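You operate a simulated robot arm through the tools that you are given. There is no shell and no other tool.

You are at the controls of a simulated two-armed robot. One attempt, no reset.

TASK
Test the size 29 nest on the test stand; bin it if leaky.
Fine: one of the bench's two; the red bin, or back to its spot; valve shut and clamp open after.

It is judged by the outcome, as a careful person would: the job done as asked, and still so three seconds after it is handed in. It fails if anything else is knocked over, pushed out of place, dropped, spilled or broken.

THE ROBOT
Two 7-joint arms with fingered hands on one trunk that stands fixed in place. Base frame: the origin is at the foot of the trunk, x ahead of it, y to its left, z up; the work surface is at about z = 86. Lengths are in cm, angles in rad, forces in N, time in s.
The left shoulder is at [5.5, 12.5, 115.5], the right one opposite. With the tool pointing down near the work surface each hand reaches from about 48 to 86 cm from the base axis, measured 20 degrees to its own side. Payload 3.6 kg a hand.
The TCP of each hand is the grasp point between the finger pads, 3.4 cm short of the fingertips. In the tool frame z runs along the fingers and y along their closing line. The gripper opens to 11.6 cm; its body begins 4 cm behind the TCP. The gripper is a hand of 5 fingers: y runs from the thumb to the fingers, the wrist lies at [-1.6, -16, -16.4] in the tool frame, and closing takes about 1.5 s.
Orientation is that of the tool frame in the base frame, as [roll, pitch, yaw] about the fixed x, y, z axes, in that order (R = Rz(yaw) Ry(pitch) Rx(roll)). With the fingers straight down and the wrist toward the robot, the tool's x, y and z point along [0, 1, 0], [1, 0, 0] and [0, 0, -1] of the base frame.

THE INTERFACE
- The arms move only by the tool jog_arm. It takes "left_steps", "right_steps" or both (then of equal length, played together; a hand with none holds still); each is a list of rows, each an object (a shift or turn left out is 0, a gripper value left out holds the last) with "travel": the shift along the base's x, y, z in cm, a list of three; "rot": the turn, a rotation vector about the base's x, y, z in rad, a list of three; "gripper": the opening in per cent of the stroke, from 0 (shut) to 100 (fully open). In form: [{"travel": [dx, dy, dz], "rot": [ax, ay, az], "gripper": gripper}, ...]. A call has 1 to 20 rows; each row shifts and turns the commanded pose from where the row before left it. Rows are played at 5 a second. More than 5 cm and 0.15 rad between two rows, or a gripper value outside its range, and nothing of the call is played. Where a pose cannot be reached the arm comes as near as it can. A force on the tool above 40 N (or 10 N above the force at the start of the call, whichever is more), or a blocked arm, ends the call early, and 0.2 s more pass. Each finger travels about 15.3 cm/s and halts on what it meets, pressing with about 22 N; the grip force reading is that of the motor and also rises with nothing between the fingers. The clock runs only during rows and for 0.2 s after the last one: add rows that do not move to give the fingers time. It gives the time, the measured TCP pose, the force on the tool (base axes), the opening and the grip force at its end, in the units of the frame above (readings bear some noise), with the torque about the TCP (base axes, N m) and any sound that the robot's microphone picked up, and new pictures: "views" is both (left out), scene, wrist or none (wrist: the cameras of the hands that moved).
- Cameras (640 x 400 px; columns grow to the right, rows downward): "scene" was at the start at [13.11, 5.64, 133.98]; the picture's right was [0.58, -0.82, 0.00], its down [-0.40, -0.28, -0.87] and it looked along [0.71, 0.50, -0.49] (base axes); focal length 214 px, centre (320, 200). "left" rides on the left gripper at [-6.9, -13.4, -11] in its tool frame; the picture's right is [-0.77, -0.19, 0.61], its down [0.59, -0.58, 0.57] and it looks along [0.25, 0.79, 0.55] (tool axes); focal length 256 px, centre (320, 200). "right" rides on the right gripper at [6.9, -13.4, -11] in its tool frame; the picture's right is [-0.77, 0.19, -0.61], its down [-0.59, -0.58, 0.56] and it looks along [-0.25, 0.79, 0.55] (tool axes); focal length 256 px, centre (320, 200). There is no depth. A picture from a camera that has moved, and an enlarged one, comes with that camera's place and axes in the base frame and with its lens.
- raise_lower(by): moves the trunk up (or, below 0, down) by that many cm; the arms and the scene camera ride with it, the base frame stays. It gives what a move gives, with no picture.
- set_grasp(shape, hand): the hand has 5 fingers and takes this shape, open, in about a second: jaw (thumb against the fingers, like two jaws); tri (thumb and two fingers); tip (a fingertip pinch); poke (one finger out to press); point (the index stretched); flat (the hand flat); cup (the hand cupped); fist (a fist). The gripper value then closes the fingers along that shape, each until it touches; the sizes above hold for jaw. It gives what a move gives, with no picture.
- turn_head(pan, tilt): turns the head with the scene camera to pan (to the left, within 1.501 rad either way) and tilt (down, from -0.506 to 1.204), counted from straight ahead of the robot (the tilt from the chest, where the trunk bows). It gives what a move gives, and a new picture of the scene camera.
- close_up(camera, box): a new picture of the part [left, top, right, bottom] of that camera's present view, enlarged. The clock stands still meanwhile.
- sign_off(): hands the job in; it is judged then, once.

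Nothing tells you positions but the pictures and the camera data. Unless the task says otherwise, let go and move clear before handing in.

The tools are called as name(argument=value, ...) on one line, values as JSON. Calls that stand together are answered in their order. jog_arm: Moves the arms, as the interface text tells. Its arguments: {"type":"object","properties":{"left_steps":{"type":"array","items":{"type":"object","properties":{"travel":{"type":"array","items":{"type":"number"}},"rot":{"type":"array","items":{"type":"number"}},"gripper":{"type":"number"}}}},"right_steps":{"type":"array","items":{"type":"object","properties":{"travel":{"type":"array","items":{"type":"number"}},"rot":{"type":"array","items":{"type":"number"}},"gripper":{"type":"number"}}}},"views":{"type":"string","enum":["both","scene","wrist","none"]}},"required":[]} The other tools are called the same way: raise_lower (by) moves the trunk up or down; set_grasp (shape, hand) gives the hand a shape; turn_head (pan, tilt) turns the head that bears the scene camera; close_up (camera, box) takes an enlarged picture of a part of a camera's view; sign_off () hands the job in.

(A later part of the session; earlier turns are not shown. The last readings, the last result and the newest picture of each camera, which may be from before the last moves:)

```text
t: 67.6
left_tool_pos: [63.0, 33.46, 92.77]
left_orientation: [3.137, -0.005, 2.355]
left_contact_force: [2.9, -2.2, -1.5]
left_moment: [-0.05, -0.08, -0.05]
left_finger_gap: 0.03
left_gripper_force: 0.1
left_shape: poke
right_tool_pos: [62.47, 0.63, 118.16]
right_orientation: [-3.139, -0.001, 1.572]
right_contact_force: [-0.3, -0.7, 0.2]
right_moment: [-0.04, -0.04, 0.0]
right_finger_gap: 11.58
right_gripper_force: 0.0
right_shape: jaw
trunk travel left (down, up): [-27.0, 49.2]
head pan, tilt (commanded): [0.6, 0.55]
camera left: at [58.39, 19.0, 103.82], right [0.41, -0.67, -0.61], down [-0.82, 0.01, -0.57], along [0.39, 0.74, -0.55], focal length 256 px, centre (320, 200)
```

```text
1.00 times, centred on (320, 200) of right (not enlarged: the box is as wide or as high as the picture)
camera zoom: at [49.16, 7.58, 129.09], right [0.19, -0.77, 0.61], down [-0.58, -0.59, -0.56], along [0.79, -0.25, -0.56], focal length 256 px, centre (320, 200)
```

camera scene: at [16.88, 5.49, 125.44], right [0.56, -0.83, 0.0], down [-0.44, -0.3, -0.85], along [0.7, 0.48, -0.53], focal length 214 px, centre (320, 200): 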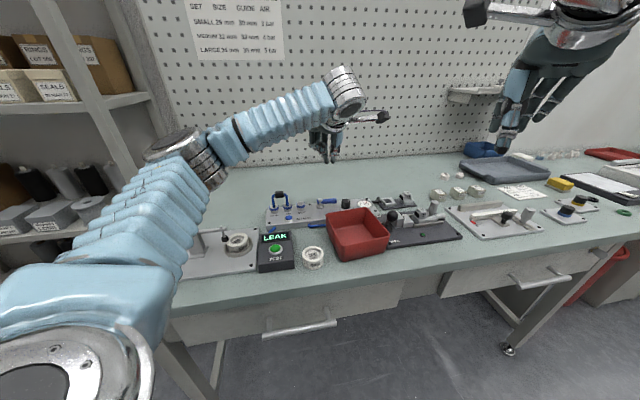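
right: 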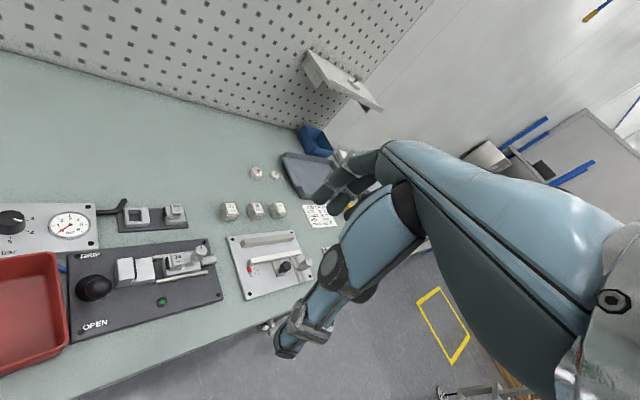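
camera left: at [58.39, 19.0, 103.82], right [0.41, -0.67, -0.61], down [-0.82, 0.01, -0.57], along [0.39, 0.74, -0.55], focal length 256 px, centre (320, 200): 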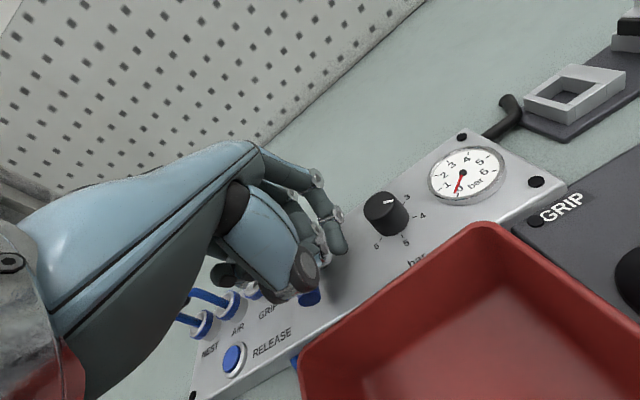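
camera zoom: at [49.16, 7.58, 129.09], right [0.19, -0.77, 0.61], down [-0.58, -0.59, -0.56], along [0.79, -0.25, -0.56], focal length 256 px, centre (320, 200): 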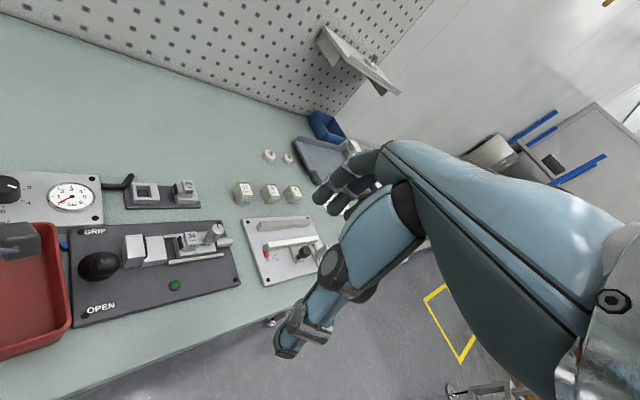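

My elbow has dropped low over the test stand, which I don't like. I'll back off the lever and lift the hand straight away, then check the clamp, nest and lever.

jog_arm(left_steps=[{"travel": [0.3, -0.3, 1.0]}, {"travel": [0.2, -0.2, 3.0]}, {"travel": [0, 0, 4.0]}, {"travel": [0, 0, 4.0]}, {}], views="both")

close_up(camera="left", box=[260, 160, 560, 380])

close_up(camera="scene", box=[130, 130, 390, 290])

```text
t: 68.8
left_tool_pos: [63.41, 32.94, 104.74]
left_orientation: [3.138, -0.004, 2.355]
left_contact_force: [0.4, 0.0, 0.0]
left_moment: [-0.02, 0.03, -0.02]
left_finger_gap: 0.0
left_gripper_force: 0.1
left_shape: poke
right_tool_pos: [62.43, 0.8, 117.85]
right_orientation: [-3.138, 0.0, 1.571]
right_contact_force: [-0.1, 0.3, -0.5]
right_moment: [0.01, 0.0, 0.02]
right_finger_gap: 11.61
right_gripper_force: 0.1
right_shape: jaw
trunk travel left (down, up): [-27.0, 49.2]
head pan, tilt (commanded): [0.6, 0.55]
camera scene: at [16.52, 5.51, 125.43], right [0.56, -0.83, 0.0], down [-0.43, -0.3, -0.85], along [0.7, 0.48, -0.53], focal length 214 px, centre (320, 200)
camera left: at [58.91, 18.64, 115.76], right [0.41, -0.67, -0.61], down [-0.82, 0.01, -0.57], along [0.39, 0.74, -0.55], focal length 256 px, centre (320, 200)
```

scene: 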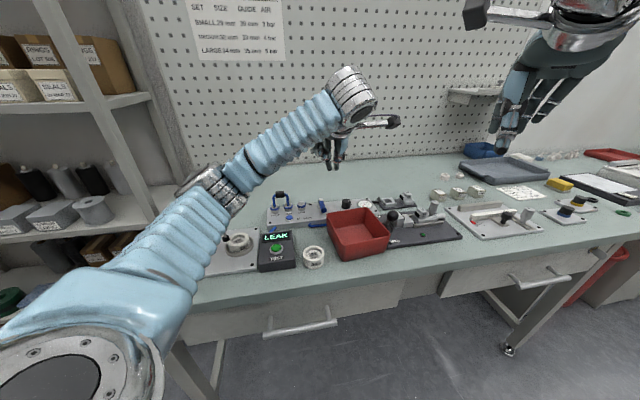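
left: 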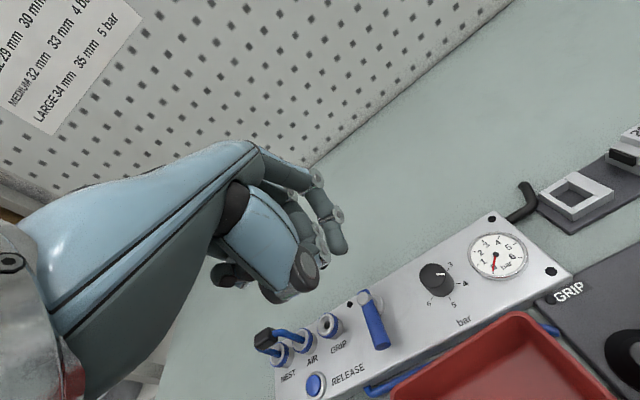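

```text
1.82 times, centred on (410, 270) of left
camera zoom: at [58.91, 18.64, 115.76], right [0.41, -0.67, -0.61], down [-0.82, 0.01, -0.57], along [0.39, 0.74, -0.55], focal length 465 px, centre (156, 73)
```

zoom: 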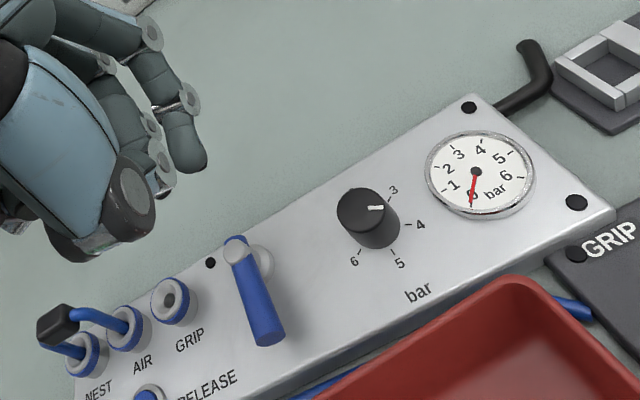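

```text
2.46 times, centred on (260, 210) of scene
camera zoom: at [16.52, 5.51, 125.43], right [0.56, -0.83, 0.0], down [-0.43, -0.3, -0.85], along [0.7, 0.48, -0.53], focal length 528 px, centre (468, 175)
```

zoom: 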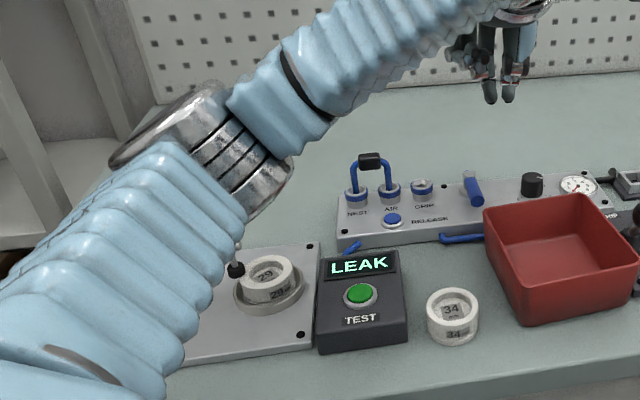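

The nest and spindle are in place. Checking the gauge and the lever angle.

close_up(camera="left", box=[430, 200, 560, 300])

close_up(camera="left", box=[300, 260, 420, 370])

close_up(camera="scene", box=[295, 185, 385, 225])

```text
4.00 times, centred on (495, 250) of left
camera zoom: at [58.91, 18.64, 115.76], right [0.41, -0.67, -0.61], down [-0.82, 0.01, -0.57], along [0.39, 0.74, -0.55], focal length 1024 px, centre (-380, 0)
```

zoom: 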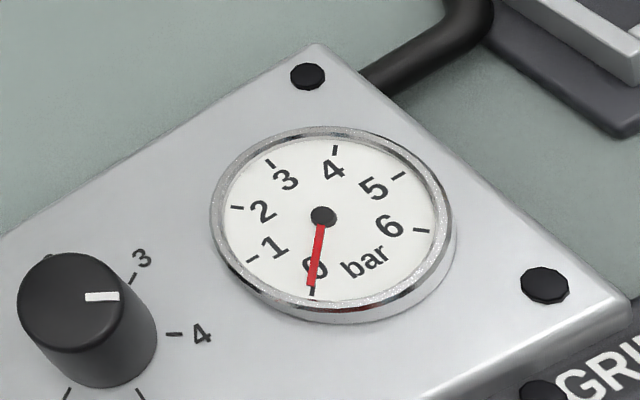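

```text
3.64 times, centred on (360, 315) of left
camera zoom: at [58.91, 18.64, 115.76], right [0.41, -0.67, -0.61], down [-0.82, 0.01, -0.57], along [0.39, 0.74, -0.55], focal length 931 px, centre (174, -218)
```

zoom: 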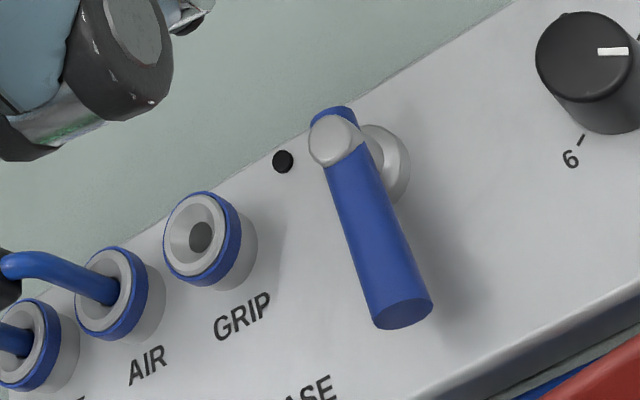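

```text
7.11 times, centred on (340, 205) of scene
camera zoom: at [16.52, 5.51, 125.43], right [0.56, -0.83, 0.0], down [-0.43, -0.3, -0.85], along [0.7, 0.48, -0.53], focal length 1525 px, centre (178, 164)
```

zoom: 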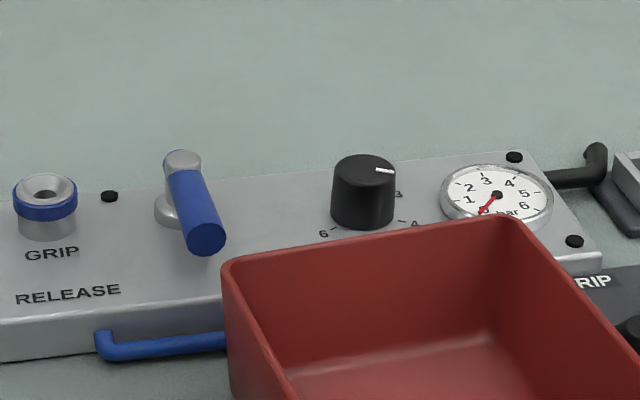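

The gauge is at 0 and the lever is back to its shut position. Now to open the clamp: moving the hand up and back toward the clamp, watching the elbow.

jog_arm(left_steps=[{"travel": [-2.0, 1.0, 3.0], "rot": [0, 0, 0.077]}, {"travel": [-3.3, 1.9, 2.0], "rot": [0, 0, 0.077]}, {"travel": [-3.3, 1.9, 1.0], "rot": [0, 0, 0.077]}, {"travel": [-3.3, 1.9, 0], "rot": [0, 0, 0.077]}, {"travel": [-3.3, 1.9, 0], "rot": [0, 0, 0.077]}, {}], views="scene")

close_up(camera="scene", box=[130, 170, 310, 290])

```text
t: 70.2
left_tool_pos: [48.61, 41.46, 110.77]
left_orientation: [3.138, -0.007, 2.739]
left_contact_force: [0.3, -0.9, -0.5]
left_moment: [0.03, 0.0, 0.01]
left_finger_gap: 0.0
left_gripper_force: 0.0
left_shape: poke
right_tool_pos: [62.89, 0.6, 118.05]
right_orientation: [-3.135, 0.001, 1.567]
right_contact_force: [0.3, 0.2, 0.0]
right_moment: [0.06, -0.02, -0.03]
right_finger_gap: 11.58
right_gripper_force: 0.1
right_shape: jaw
trunk travel left (down, up): [-27.0, 49.2]
head pan, tilt (commanded): [0.6, 0.55]
camera scene: at [17.01, 5.43, 125.42], right [0.56, -0.83, 0.0], down [-0.44, -0.29, -0.85], along [0.7, 0.48, -0.53], focal length 214 px, centre (320, 200)
```

scene: 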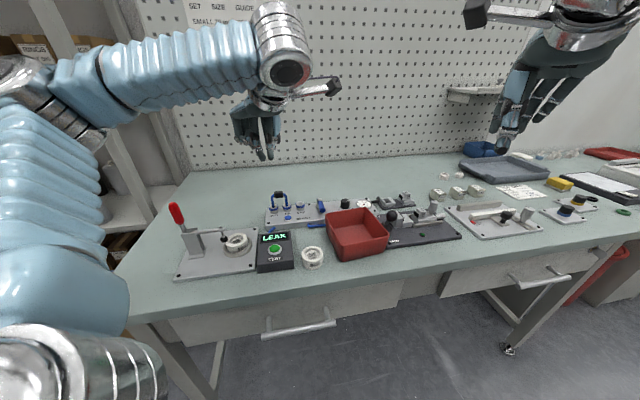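

```text
3.33 times, centred on (220, 230) of scene
camera zoom: at [17.01, 5.43, 125.42], right [0.56, -0.83, 0.0], down [-0.44, -0.29, -0.85], along [0.7, 0.48, -0.53], focal length 715 px, centre (653, 100)
```

zoom: 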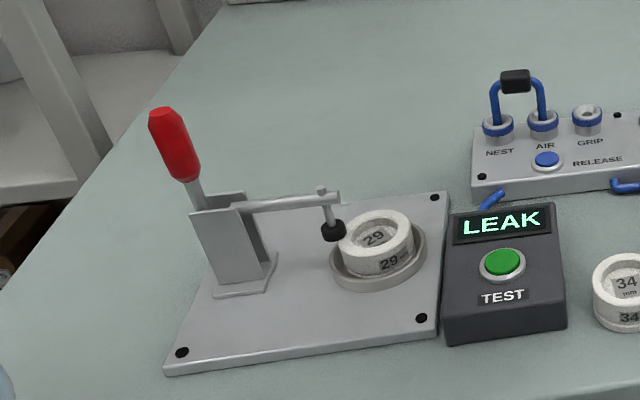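

The stand is undisturbed and the display shows LEAK. Continuing to just right of the upright handle, still high.

jog_arm(left_steps=[{"travel": [-3.7, 2.1, 0], "rot": [0, 0, 0.077]}, {"travel": [-3.7, 2.1, 0], "rot": [0, 0, 0.077]}, {"travel": [-3.7, 2.1, 0], "rot": [0, 0, 0.077]}, {"travel": [-3.7, 2.1, 0], "rot": [0, 0, 0.077]}, {}, {}], views="both")

turn_head(pan=0.9, tilt=0.55)

close_up(camera="left", box=[260, 180, 560, 400])

close_up(camera="scene", box=[220, 120, 340, 260])

```text
t: 71.6
left_tool_pos: [41.48, 49.94, 108.14]
left_orientation: [3.136, -0.003, 3.05]
left_contact_force: [1.3, -0.5, -0.8]
left_moment: [-0.04, 0.03, 0.02]
left_finger_gap: 0.0
left_gripper_force: 0.1
left_shape: poke
left hand out of reach, approached as far as the arm can: row 2, 3, 4
right_tool_pos: [62.26, 0.78, 118.02]
right_orientation: [-3.14, -0.001, 1.572]
right_contact_force: [-0.2, 0.6, 0.7]
right_moment: [0.0, 0.0, -0.01]
right_finger_gap: 11.6
right_gripper_force: 0.0
right_shape: jaw
trunk travel left (down, up): [-27.0, 49.2]
head pan, tilt (commanded): [0.6, 0.55]
camera scene: at [16.27, 5.52, 125.43], right [0.56, -0.83, 0.0], down [-0.43, -0.3, -0.85], along [0.7, 0.48, -0.52], focal length 214 px, centre (320, 200)
camera left: at [47.33, 35.97, 118.99], right [0.75, -0.25, -0.61], down [-0.64, -0.52, -0.57], along [-0.17, 0.82, -0.55], focal length 256 px, centre (320, 200)
```

scene: 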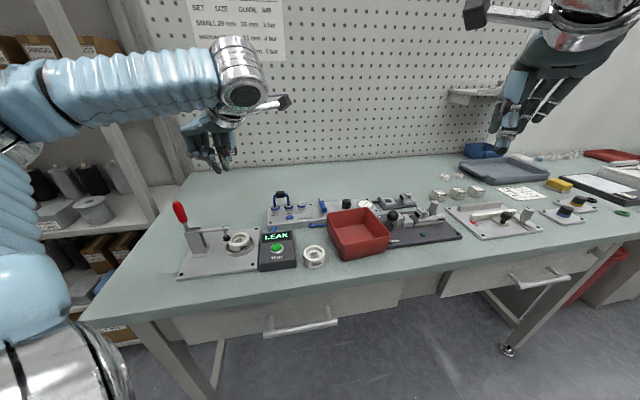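
left: 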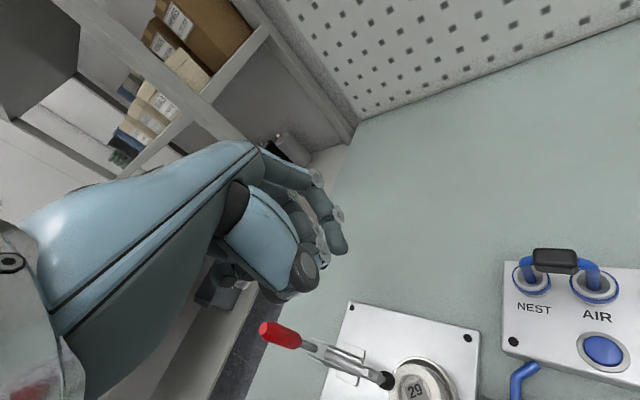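

```text
t: 72.4
left_tool_pos: [41.49, 49.88, 108.12]
left_orientation: [3.133, -0.002, 3.05]
left_contact_force: [0.2, -0.1, -1.0]
left_moment: [0.04, 0.0, -0.01]
left_finger_gap: 0.0
left_gripper_force: 0.1
left_shape: poke
right_tool_pos: [62.18, 0.79, 118.17]
right_orientation: [3.141, 0.0, 1.571]
right_contact_force: [-0.5, 0.4, -0.4]
right_moment: [-0.01, -0.02, -0.03]
right_finger_gap: 11.58
right_gripper_force: 0.1
right_shape: jaw
trunk travel left (down, up): [-27.0, 49.2]
head pan, tilt (commanded): [0.901, 0.55]
camera scene: at [14.33, 7.45, 125.45], right [0.78, -0.62, 0.0], down [-0.33, -0.41, -0.85], along [0.53, 0.67, -0.52], focal length 214 px, centre (320, 200)
```

scene: 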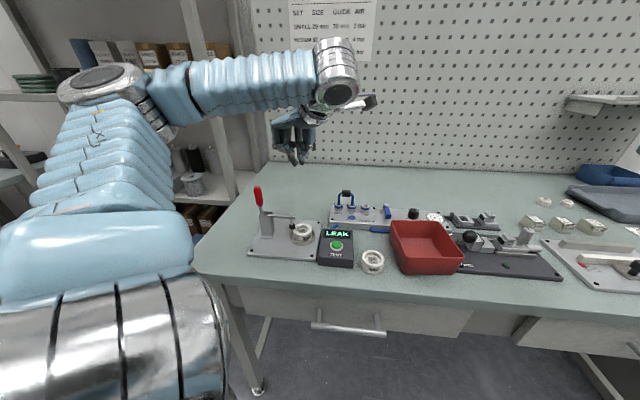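

```text
1.82 times, centred on (410, 290) of left
camera zoom: at [47.2, 35.91, 119.07], right [0.75, -0.25, -0.61], down [-0.64, -0.52, -0.57], along [-0.17, 0.82, -0.55], focal length 465 px, centre (156, 36)
```

zoom: 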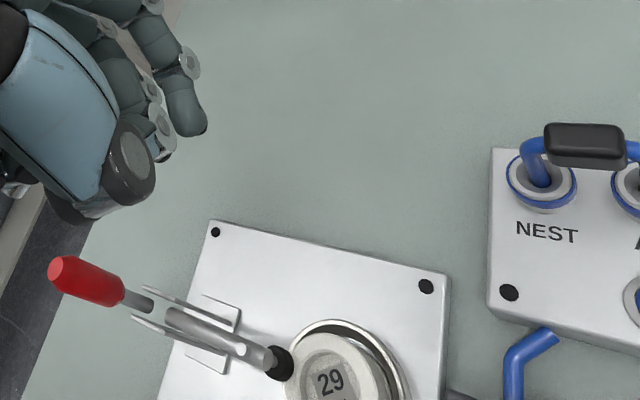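

```text
2.86 times, centred on (280, 190) of scene
camera zoom: at [14.33, 7.45, 125.45], right [0.78, -0.62, 0.0], down [-0.33, -0.41, -0.85], along [0.53, 0.67, -0.52], focal length 613 px, centre (434, 229)
```

zoom: 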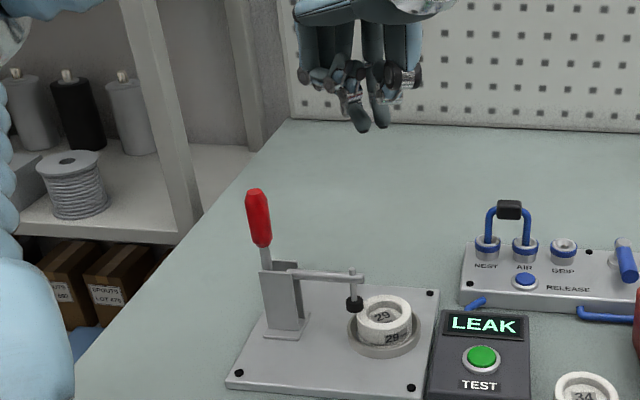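

The arm stopped short of reach on that path (it's at (41.5, 49.9)). I'll route through the earlier good waypoint nearer to me, then to the clamp.

jog_arm(left_steps=[{"travel": [-1.5, -4.4, 0]}, {"travel": [-1.6, -4.5, 0]}, {}, {"travel": [-1.6, 3.0, 0.5]}, {"travel": [-1.6, 3.0, 0.5]}, {"travel": [-1.6, 3.0, 0]}, {}], views="both")

close_up(camera="left", box=[260, 180, 560, 400])

close_up(camera="scene", box=[220, 120, 340, 260])

```text
t: 74.0
left_tool_pos: [40.69, 48.41, 106.04]
left_orientation: [3.134, -0.001, 3.051]
left_contact_force: [0.3, -0.2, 0.0]
left_moment: [0.0, -0.01, 0.02]
left_finger_gap: 0.0
left_gripper_force: 0.0
left_shape: poke
left hand out of reach, approached as far as the arm can: row 1, 2, 4, 5, 6
right_tool_pos: [62.16, 0.76, 118.04]
right_orientation: [-3.141, -0.001, 1.571]
right_contact_force: [0.0, 0.0, 0.4]
right_moment: [0.03, -0.03, -0.01]
right_finger_gap: 11.57
right_gripper_force: 0.0
right_shape: jaw
trunk travel left (down, up): [-27.0, 49.2]
head pan, tilt (commanded): [0.901, 0.55]
camera scene: at [14.31, 7.39, 125.46], right [0.78, -0.62, 0.0], down [-0.32, -0.41, -0.85], along [0.53, 0.67, -0.52], focal length 214 px, centre (320, 200)
camera left: at [46.46, 34.38, 117.04], right [0.75, -0.25, -0.61], down [-0.64, -0.52, -0.57], along [-0.17, 0.82, -0.55], focal length 256 px, centre (320, 200)
```

scene: 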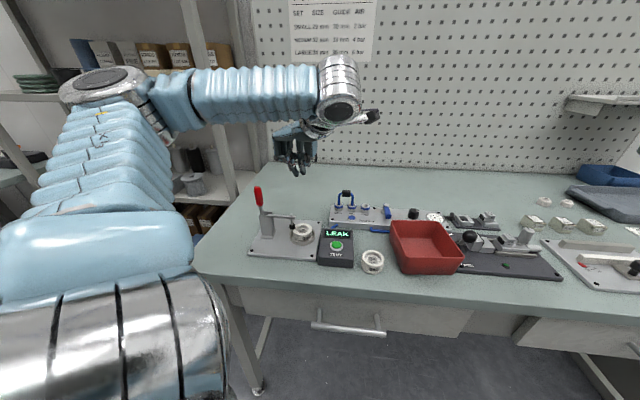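
left: 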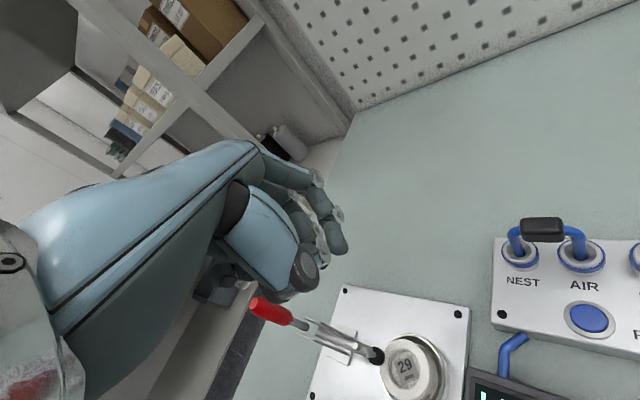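

```text
1.82 times, centred on (410, 290) of left
camera zoom: at [46.46, 34.38, 117.04], right [0.75, -0.25, -0.61], down [-0.64, -0.52, -0.57], along [-0.17, 0.82, -0.55], focal length 465 px, centre (156, 36)
```

zoom: 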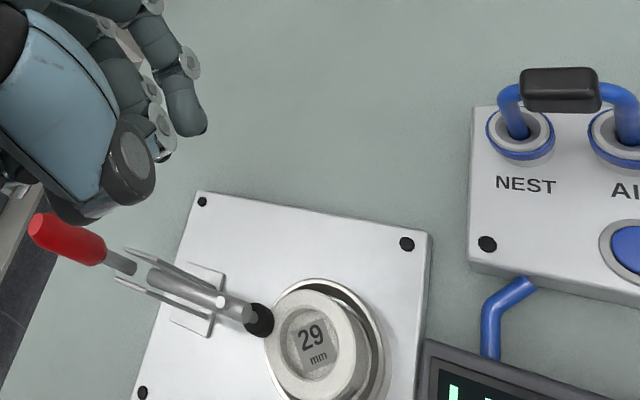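

```text
2.86 times, centred on (280, 190) of scene
camera zoom: at [14.31, 7.39, 125.46], right [0.78, -0.62, 0.0], down [-0.32, -0.41, -0.85], along [0.53, 0.67, -0.52], focal length 613 px, centre (434, 229)
```

zoom: 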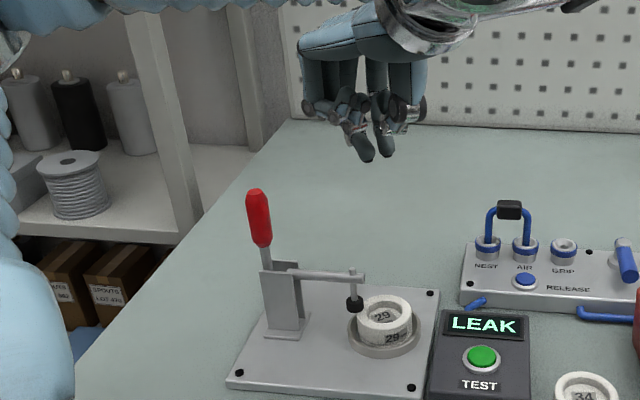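

The wrist is at a joint limit in this arm configuration. I'll turn the wrist back some and approach the clamp with less yaw.

jog_arm(left_steps=[{"travel": [0, 0, 1.0], "rot": [0, 0, -0.12]}, {"travel": [0, 0, 1.0], "rot": [0, 0, -0.12]}, {"travel": [-1.0, -1.0, 0.5], "rot": [0, 0, -0.12]}, {"travel": [-1.5, -1.0, 0], "rot": [0, 0, -0.1]}, {}], views="scene")

```text
t: 75.2
left_tool_pos: [38.34, 46.54, 108.66]
left_orientation: [3.134, -0.001, 2.587]
left_contact_force: [-0.5, 0.8, 0.1]
left_moment: [-0.03, -0.01, -0.02]
left_finger_gap: 0.03
left_gripper_force: 0.0
left_shape: poke
right_tool_pos: [62.17, 0.77, 118.17]
right_orientation: [3.142, 0.0, 1.571]
right_contact_force: [0.9, 0.6, -0.3]
right_moment: [0.02, -0.04, 0.02]
right_finger_gap: 11.59
right_gripper_force: 0.0
right_shape: jaw
trunk travel left (down, up): [-27.0, 49.2]
head pan, tilt (commanded): [0.901, 0.55]
camera scene: at [14.35, 7.46, 125.45], right [0.78, -0.62, 0.0], down [-0.33, -0.41, -0.85], along [0.53, 0.67, -0.52], focal length 214 px, centre (320, 200)
```

scene: 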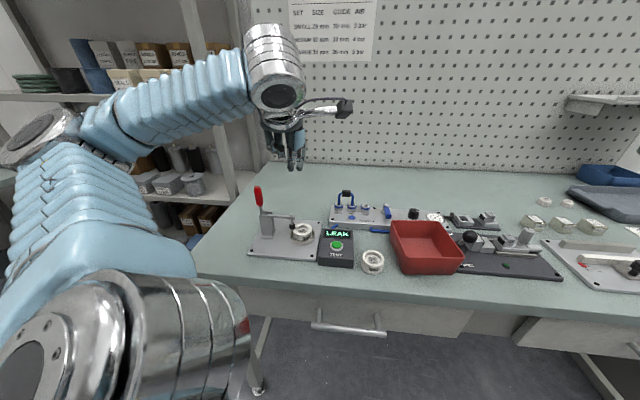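

That freed it. Moving over to just right of the handle.

jog_arm(left_steps=[{"travel": [-2.4, 1.43, 0]}, {"travel": [-2.35, 1.43, 0]}, {}], views="both")

close_up(camera="left", box=[260, 180, 560, 400])

close_up(camera="scene", box=[220, 120, 340, 260])

```text
t: 76.0
left_tool_pos: [33.62, 49.29, 108.63]
left_orientation: [3.134, -0.002, 2.59]
left_contact_force: [0.3, -0.1, 0.2]
left_moment: [0.0, 0.01, 0.0]
left_finger_gap: 0.0
left_gripper_force: 0.1
left_shape: poke
right_tool_pos: [62.07, 0.65, 118.27]
right_orientation: [-3.14, -0.001, 1.571]
right_contact_force: [0.3, 0.8, 0.1]
right_moment: [0.01, -0.03, -0.04]
right_finger_gap: 11.59
right_gripper_force: 0.0
right_shape: jaw
trunk travel left (down, up): [-27.0, 49.2]
head pan, tilt (commanded): [0.901, 0.55]
camera scene: at [14.36, 7.45, 125.45], right [0.78, -0.62, 0.0], down [-0.33, -0.41, -0.85], along [0.53, 0.67, -0.52], focal length 214 px, centre (320, 200)
camera left: at [32.47, 34.27, 119.63], right [0.56, -0.56, -0.61], down [-0.8, -0.18, -0.57], along [0.21, 0.81, -0.55], focal length 256 px, centre (320, 200)
```

scene: 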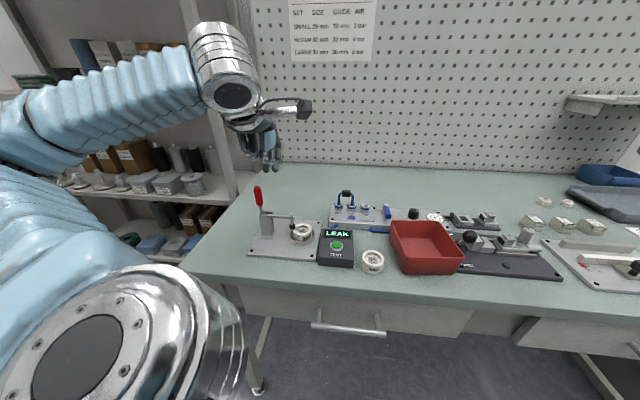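
left: 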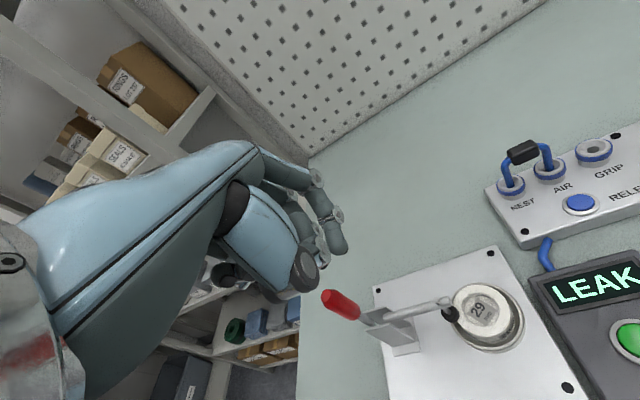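

```text
1.82 times, centred on (410, 290) of left
camera zoom: at [32.47, 34.27, 119.63], right [0.56, -0.56, -0.61], down [-0.8, -0.18, -0.57], along [0.21, 0.81, -0.55], focal length 465 px, centre (156, 36)
```

zoom: 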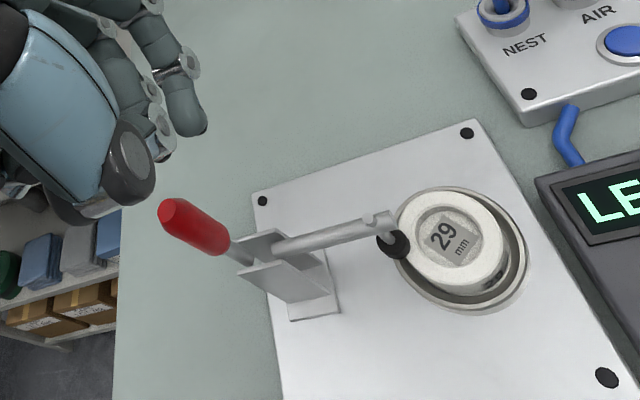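

```text
2.86 times, centred on (280, 190) of scene
camera zoom: at [14.36, 7.45, 125.45], right [0.78, -0.62, 0.0], down [-0.33, -0.41, -0.85], along [0.53, 0.67, -0.52], focal length 613 px, centre (434, 229)
```

zoom: 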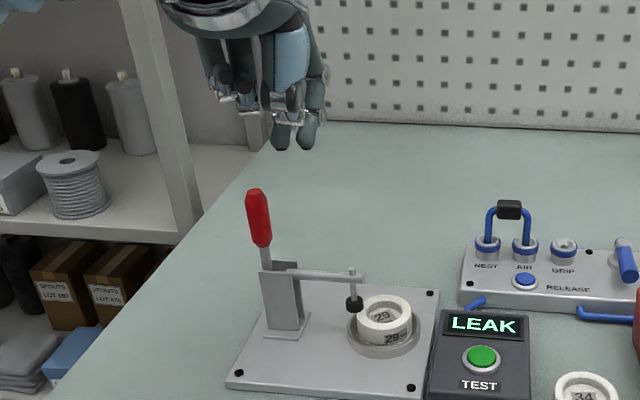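

The fingertips are just right of the handle top. Easing right a bit and lowering beside it.

jog_arm(left_steps=[{"travel": [0.4, -0.4, -2.4]}, {"travel": [0, 0, -2.4]}, {"travel": [0, 0, -2.1]}, {}], views="wrist")

close_up(camera="left", box=[260, 180, 480, 360])

close_up(camera="scene", box=[220, 120, 340, 260])

```text
t: 77.0
left_tool_pos: [34.0, 49.0, 101.69]
left_orientation: [3.135, 0.001, 2.585]
left_contact_force: [-0.6, 1.4, -0.5]
left_moment: [-0.02, 0.0, 0.0]
left_finger_gap: 0.01
left_gripper_force: 0.1
left_shape: poke
right_tool_pos: [62.01, 0.77, 118.16]
right_orientation: [-3.14, 0.002, 1.571]
right_contact_force: [0.0, 0.1, -0.4]
right_moment: [0.01, -0.02, 0.01]
right_finger_gap: 11.59
right_gripper_force: 0.1
right_shape: jaw
trunk travel left (down, up): [-27.0, 49.2]
head pan, tilt (commanded): [0.901, 0.55]
camera left: at [32.81, 33.93, 112.69], right [0.56, -0.56, -0.61], down [-0.8, -0.18, -0.57], along [0.21, 0.81, -0.55], focal length 256 px, centre (320, 200)
```

left: 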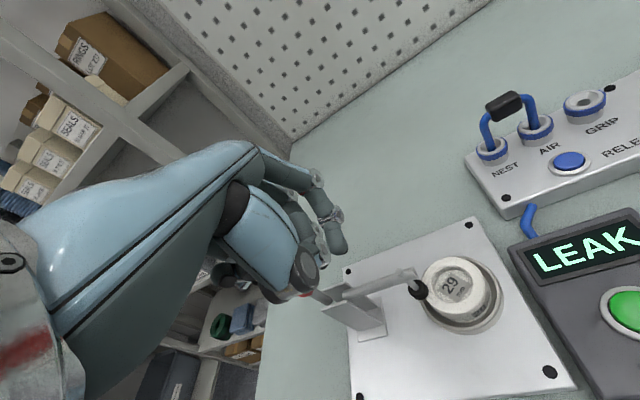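

```text
2.22 times, centred on (370, 270) of left
camera zoom: at [32.81, 33.93, 112.69], right [0.56, -0.56, -0.61], down [-0.8, -0.18, -0.57], along [0.21, 0.81, -0.55], focal length 569 px, centre (209, 44)
```

zoom: 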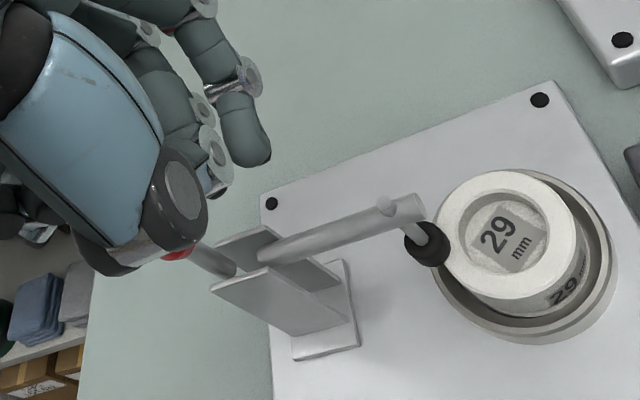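

```text
2.86 times, centred on (280, 190) of scene
camera zoom: at [14.33, 7.53, 125.45], right [0.78, -0.62, 0.0], down [-0.33, -0.41, -0.85], along [0.53, 0.67, -0.52], focal length 613 px, centre (434, 229)
```

zoom: 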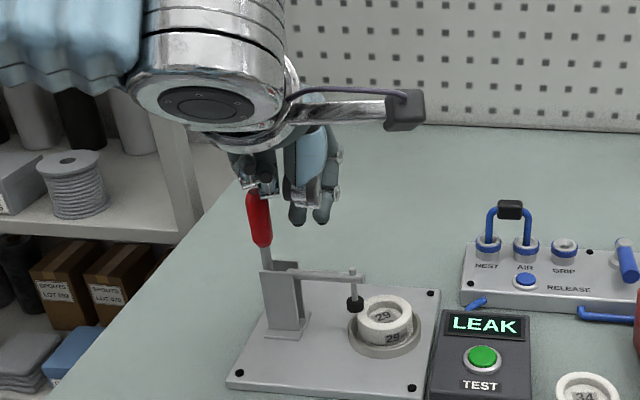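

Alongside the handle, no contact. Pushing left to unlock the clamp.

jog_arm(left_steps=[{"travel": [-0.5, 0.5, 0]}, {"travel": [-0.5, 0.5, 0]}, {"travel": [-0.5, 0.5, 0]}, {}], views="wrist")

close_up(camera="left", box=[260, 180, 480, 360])

close_up(camera="scene", box=[220, 120, 340, 260])

```text
t: 78.0
left_tool_pos: [32.48, 50.41, 101.79]
left_orientation: [3.135, 0.001, 2.587]
left_contact_force: [3.8, -2.2, 1.3]
left_moment: [-0.02, -0.1, 0.0]
left_finger_gap: 0.0
left_gripper_force: 0.0
left_shape: poke
right_tool_pos: [62.21, 0.59, 118.13]
right_orientation: [-3.14, 0.002, 1.572]
right_contact_force: [0.4, 0.2, 0.2]
right_moment: [0.0, -0.01, 0.02]
right_finger_gap: 11.58
right_gripper_force: 0.0
right_shape: jaw
trunk travel left (down, up): [-27.0, 49.2]
head pan, tilt (commanded): [0.901, 0.55]
camera left: at [31.32, 35.35, 112.73], right [0.56, -0.56, -0.61], down [-0.8, -0.18, -0.57], along [0.21, 0.81, -0.55], focal length 256 px, centre (320, 200)
```

left: 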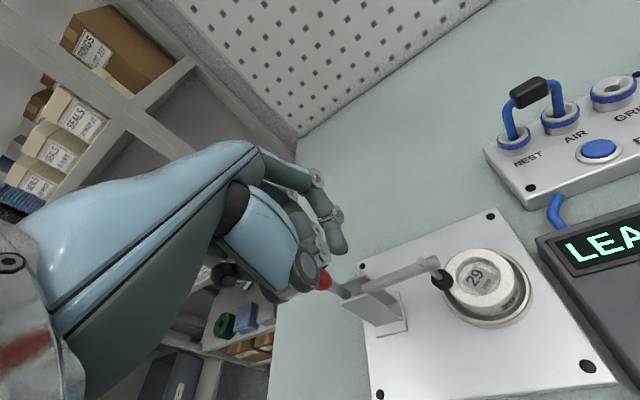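

```text
2.22 times, centred on (370, 270) of left
camera zoom: at [31.32, 35.35, 112.73], right [0.56, -0.56, -0.61], down [-0.8, -0.18, -0.57], along [0.21, 0.81, -0.55], focal length 569 px, centre (209, 44)
```

zoom: 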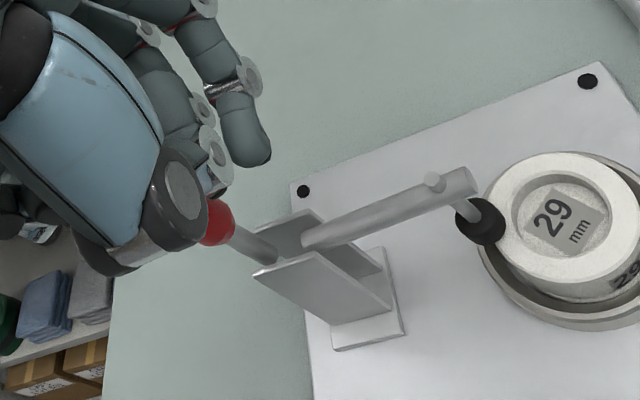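

```text
2.86 times, centred on (280, 190) of scene
camera zoom: at [14.36, 7.38, 125.45], right [0.78, -0.62, 0.0], down [-0.33, -0.41, -0.85], along [0.53, 0.67, -0.52], focal length 613 px, centre (434, 229)
```

zoom: 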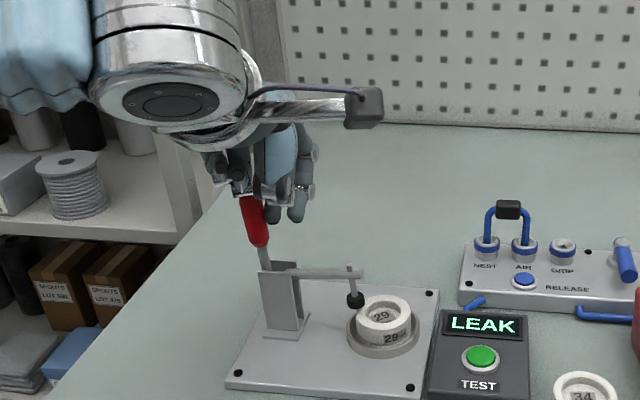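

The handle is tipping left easily. Continuing left.

jog_arm(left_steps=[{"travel": [-0.57, 0.57, 0]}, {"travel": [-0.57, 0.57, 0]}, {"travel": [-0.57, 0.57, 0]}, {"travel": [-0.57, 0.57, 0]}, {}], views="wrist")

close_up(camera="left", box=[260, 180, 480, 360])

close_up(camera="scene", box=[200, 120, 340, 260])

```text
t: 79.2
left_tool_pos: [31.92, 50.99, 101.73]
left_orientation: [3.136, -0.002, 2.588]
left_contact_force: [1.5, -0.7, 0.4]
left_moment: [-0.01, -0.03, -0.01]
left_finger_gap: 0.0
left_gripper_force: 0.0
left_shape: poke
left hand out of reach, approached as far as the arm can: row 2, 3, 4
right_tool_pos: [62.18, 0.91, 118.21]
right_orientation: [3.141, 0.001, 1.571]
right_contact_force: [-0.2, -1.4, -0.3]
right_moment: [0.0, 0.01, -0.02]
right_finger_gap: 11.6
right_gripper_force: 0.0
right_shape: jaw
trunk travel left (down, up): [-27.0, 49.2]
head pan, tilt (commanded): [0.901, 0.55]
camera left: at [30.8, 35.93, 112.71], right [0.56, -0.56, -0.61], down [-0.8, -0.18, -0.57], along [0.21, 0.81, -0.55], focal length 256 px, centre (320, 200)
```

left: 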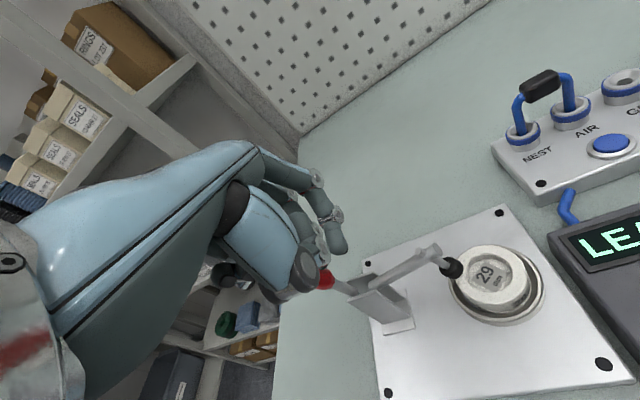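

```text
2.22 times, centred on (370, 270) of left
camera zoom: at [30.8, 35.93, 112.71], right [0.56, -0.56, -0.61], down [-0.8, -0.18, -0.57], along [0.21, 0.81, -0.55], focal length 569 px, centre (209, 44)
```

zoom: 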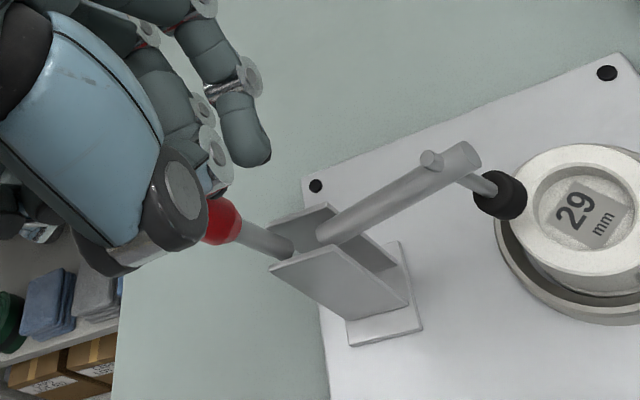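

```text
2.86 times, centred on (270, 190) of scene
camera zoom: at [14.32, 7.42, 125.46], right [0.78, -0.62, 0.0], down [-0.32, -0.41, -0.85], along [0.53, 0.67, -0.52], focal length 613 px, centre (463, 229)
```

zoom: 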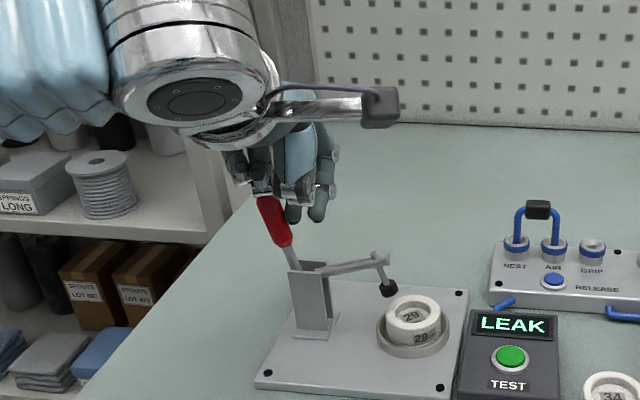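

The reach ran out at this wrist angle (the arm is about 20° up). I'll turn the wrist further, as it was when I reached here before, and continue pushing left.

jog_arm(left_steps=[{"travel": [0.2, -0.2, 0], "rot": [0, 0, 0.115]}, {"travel": [0, 0, 0], "rot": [0, 0, 0.115]}, {"travel": [0, 0, 0], "rot": [0, 0, 0.115]}, {"travel": [0, 0, 0], "rot": [0, 0, 0.115]}, {}], views="wrist")

close_up(camera="left", box=[260, 180, 480, 360])

close_up(camera="scene", box=[200, 120, 340, 260])

```text
t: 80.4
left_tool_pos: [32.23, 50.79, 101.66]
left_orientation: [3.133, -0.001, 3.05]
left_contact_force: [6.2, 2.3, 0.9]
left_moment: [0.07, -0.15, -0.09]
left_finger_gap: 0.0
left_gripper_force: 0.0
left_shape: poke
right_tool_pos: [62.2, 0.73, 118.1]
right_orientation: [-3.14, -0.001, 1.569]
right_contact_force: [-0.4, 0.5, 0.3]
right_moment: [-0.02, 0.03, -0.02]
right_finger_gap: 11.58
right_gripper_force: 0.1
right_shape: jaw
trunk travel left (down, up): [-27.0, 49.2]
head pan, tilt (commanded): [0.901, 0.55]
camera left: at [37.98, 36.84, 112.65], right [0.75, -0.25, -0.61], down [-0.64, -0.52, -0.57], along [-0.17, 0.82, -0.55], focal length 256 px, centre (320, 200)
```

left: 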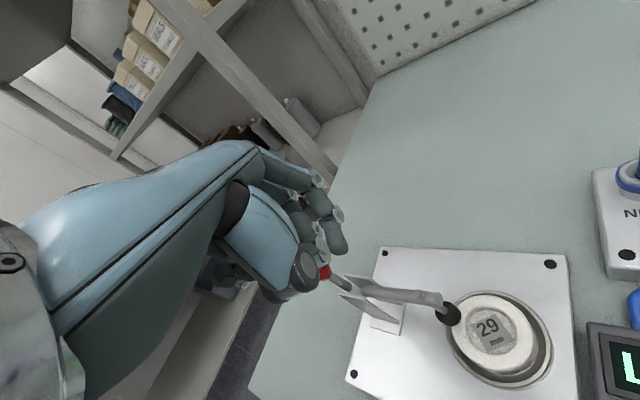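

```text
2.22 times, centred on (370, 270) of left
camera zoom: at [37.98, 36.84, 112.65], right [0.75, -0.25, -0.61], down [-0.64, -0.52, -0.57], along [-0.17, 0.82, -0.55], focal length 569 px, centre (209, 44)
```

zoom: 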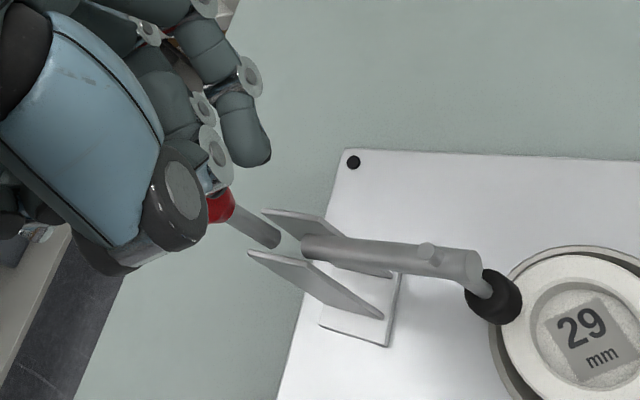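

```text
2.86 times, centred on (270, 190) of scene
camera zoom: at [14.41, 7.5, 125.44], right [0.78, -0.62, 0.0], down [-0.33, -0.41, -0.85], along [0.53, 0.67, -0.52], focal length 613 px, centre (463, 229)
```

zoom: 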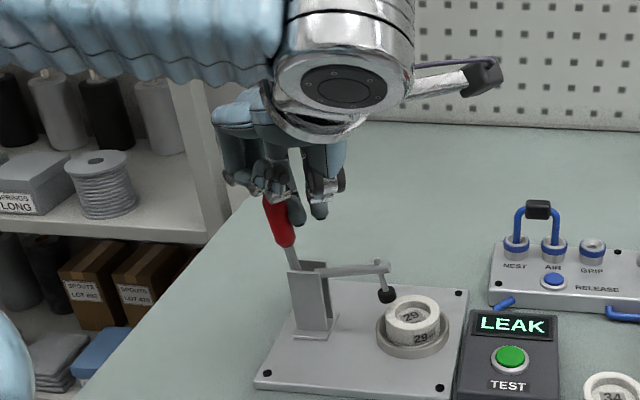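

Now pushing left again with this wrist angle.

jog_arm(left_steps=[{"travel": [-0.57, 0.57, 0]}, {"travel": [-0.57, 0.57, 0]}, {"travel": [-0.57, 0.57, 0]}, {"travel": [-0.57, 0.57, 0]}, {}], views="wrist")

close_up(camera="left", box=[260, 180, 480, 360])

close_up(camera="scene", box=[200, 120, 340, 260])

```text
t: 81.6
left_tool_pos: [29.78, 53.21, 101.69]
left_orientation: [3.134, 0.0, 3.049]
left_contact_force: [1.0, -0.3, -0.1]
left_moment: [0.0, 0.01, 0.0]
left_finger_gap: 0.02
left_gripper_force: 0.0
left_shape: poke
right_tool_pos: [62.22, 0.8, 118.2]
right_orientation: [3.141, -0.001, 1.571]
right_contact_force: [0.1, 0.2, 0.2]
right_moment: [-0.02, -0.02, 0.01]
right_finger_gap: 11.58
right_gripper_force: 0.1
right_shape: jaw
trunk travel left (down, up): [-27.0, 49.2]
head pan, tilt (commanded): [0.901, 0.55]
camera left: at [35.56, 39.07, 112.67], right [0.75, -0.25, -0.61], down [-0.64, -0.52, -0.57], along [-0.17, 0.82, -0.55], focal length 256 px, centre (320, 200)
```

left: 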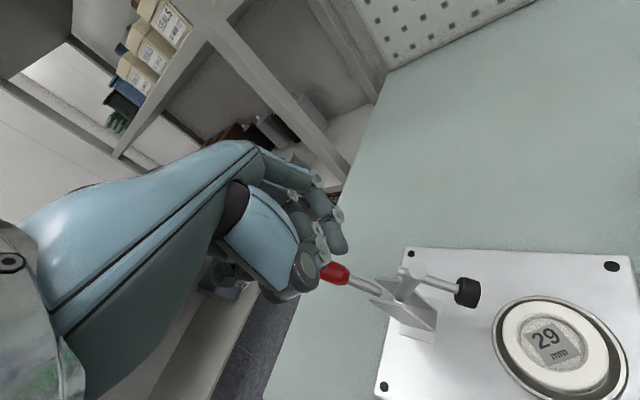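

```text
2.22 times, centred on (370, 270) of left
camera zoom: at [35.56, 39.07, 112.67], right [0.75, -0.25, -0.61], down [-0.64, -0.52, -0.57], along [-0.17, 0.82, -0.55], focal length 569 px, centre (209, 44)
```

zoom: 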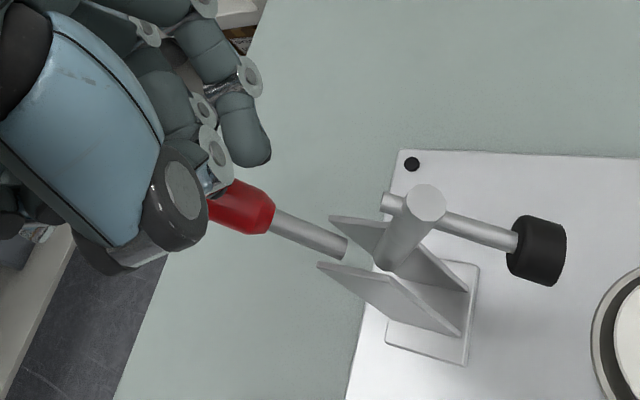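

```text
2.86 times, centred on (270, 190) of scene
camera zoom: at [14.32, 7.45, 125.45], right [0.78, -0.62, 0.0], down [-0.32, -0.41, -0.85], along [0.53, 0.67, -0.52], focal length 613 px, centre (463, 229)
```

zoom: 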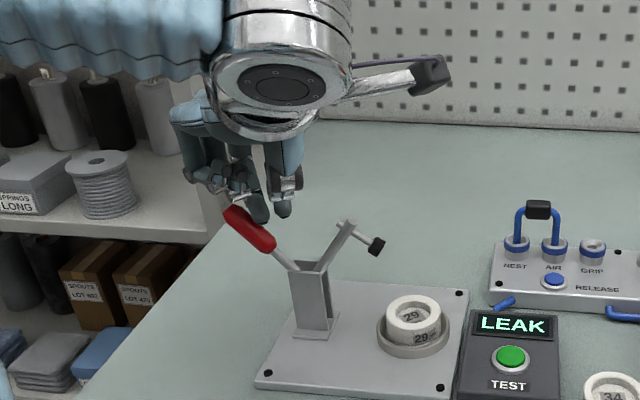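

The clamp is swinging open (arm about 60° up). Pushing the handle further left and down to fully open.

jog_arm(left_steps=[{"travel": [-0.5, 0.5, -0.3]}, {"travel": [-0.5, 0.5, -0.5]}, {"travel": [-0.35, 0.35, -0.5]}, {}], views="wrist")

close_up(camera="left", box=[260, 180, 480, 360])

close_up(camera="scene", box=[200, 120, 340, 260])

```text
t: 82.6
left_tool_pos: [28.48, 54.43, 100.44]
left_orientation: [3.134, 0.0, 3.047]
left_contact_force: [1.5, -0.7, 2.5]
left_moment: [-0.01, 0.0, -0.01]
left_finger_gap: 0.02
left_gripper_force: 0.1
left_shape: poke
right_tool_pos: [62.11, 0.65, 118.24]
right_orientation: [-3.141, -0.001, 1.57]
right_contact_force: [-0.5, -0.4, -0.2]
right_moment: [-0.03, -0.01, -0.01]
right_finger_gap: 11.6
right_gripper_force: 0.1
right_shape: jaw
trunk travel left (down, up): [-27.0, 49.2]
head pan, tilt (commanded): [0.901, 0.55]
camera left: at [34.22, 40.33, 111.39], right [0.75, -0.25, -0.61], down [-0.64, -0.52, -0.57], along [-0.17, 0.82, -0.55], focal length 256 px, centre (320, 200)
```

left: 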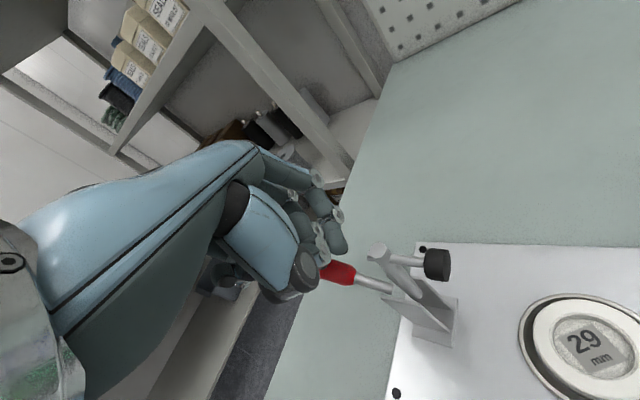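

```text
2.22 times, centred on (370, 270) of left
camera zoom: at [34.22, 40.33, 111.39], right [0.75, -0.25, -0.61], down [-0.64, -0.52, -0.57], along [-0.17, 0.82, -0.55], focal length 569 px, centre (209, 44)
```

zoom: 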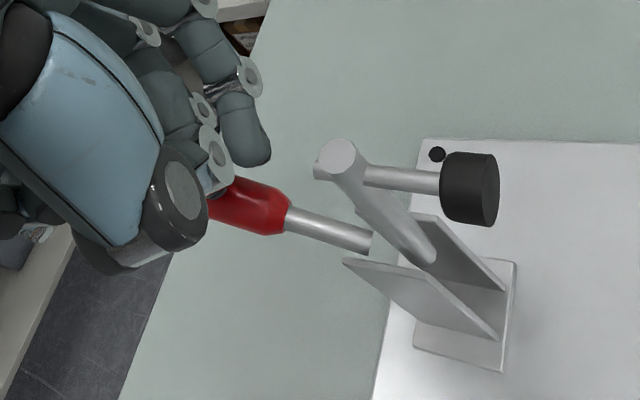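

```text
2.86 times, centred on (270, 190) of scene
camera zoom: at [14.31, 7.4, 125.46], right [0.78, -0.62, 0.0], down [-0.32, -0.41, -0.85], along [0.53, 0.67, -0.52], focal length 613 px, centre (463, 229)
```

zoom: 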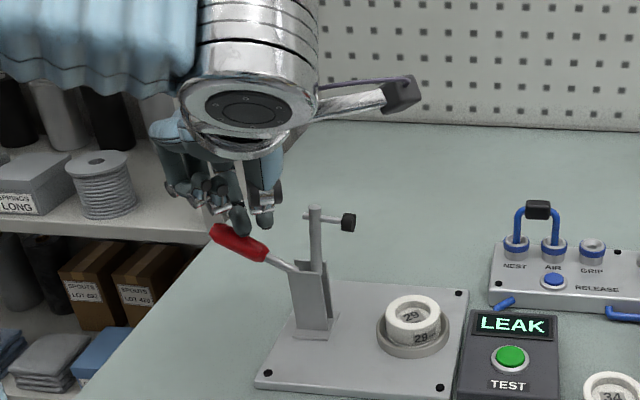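

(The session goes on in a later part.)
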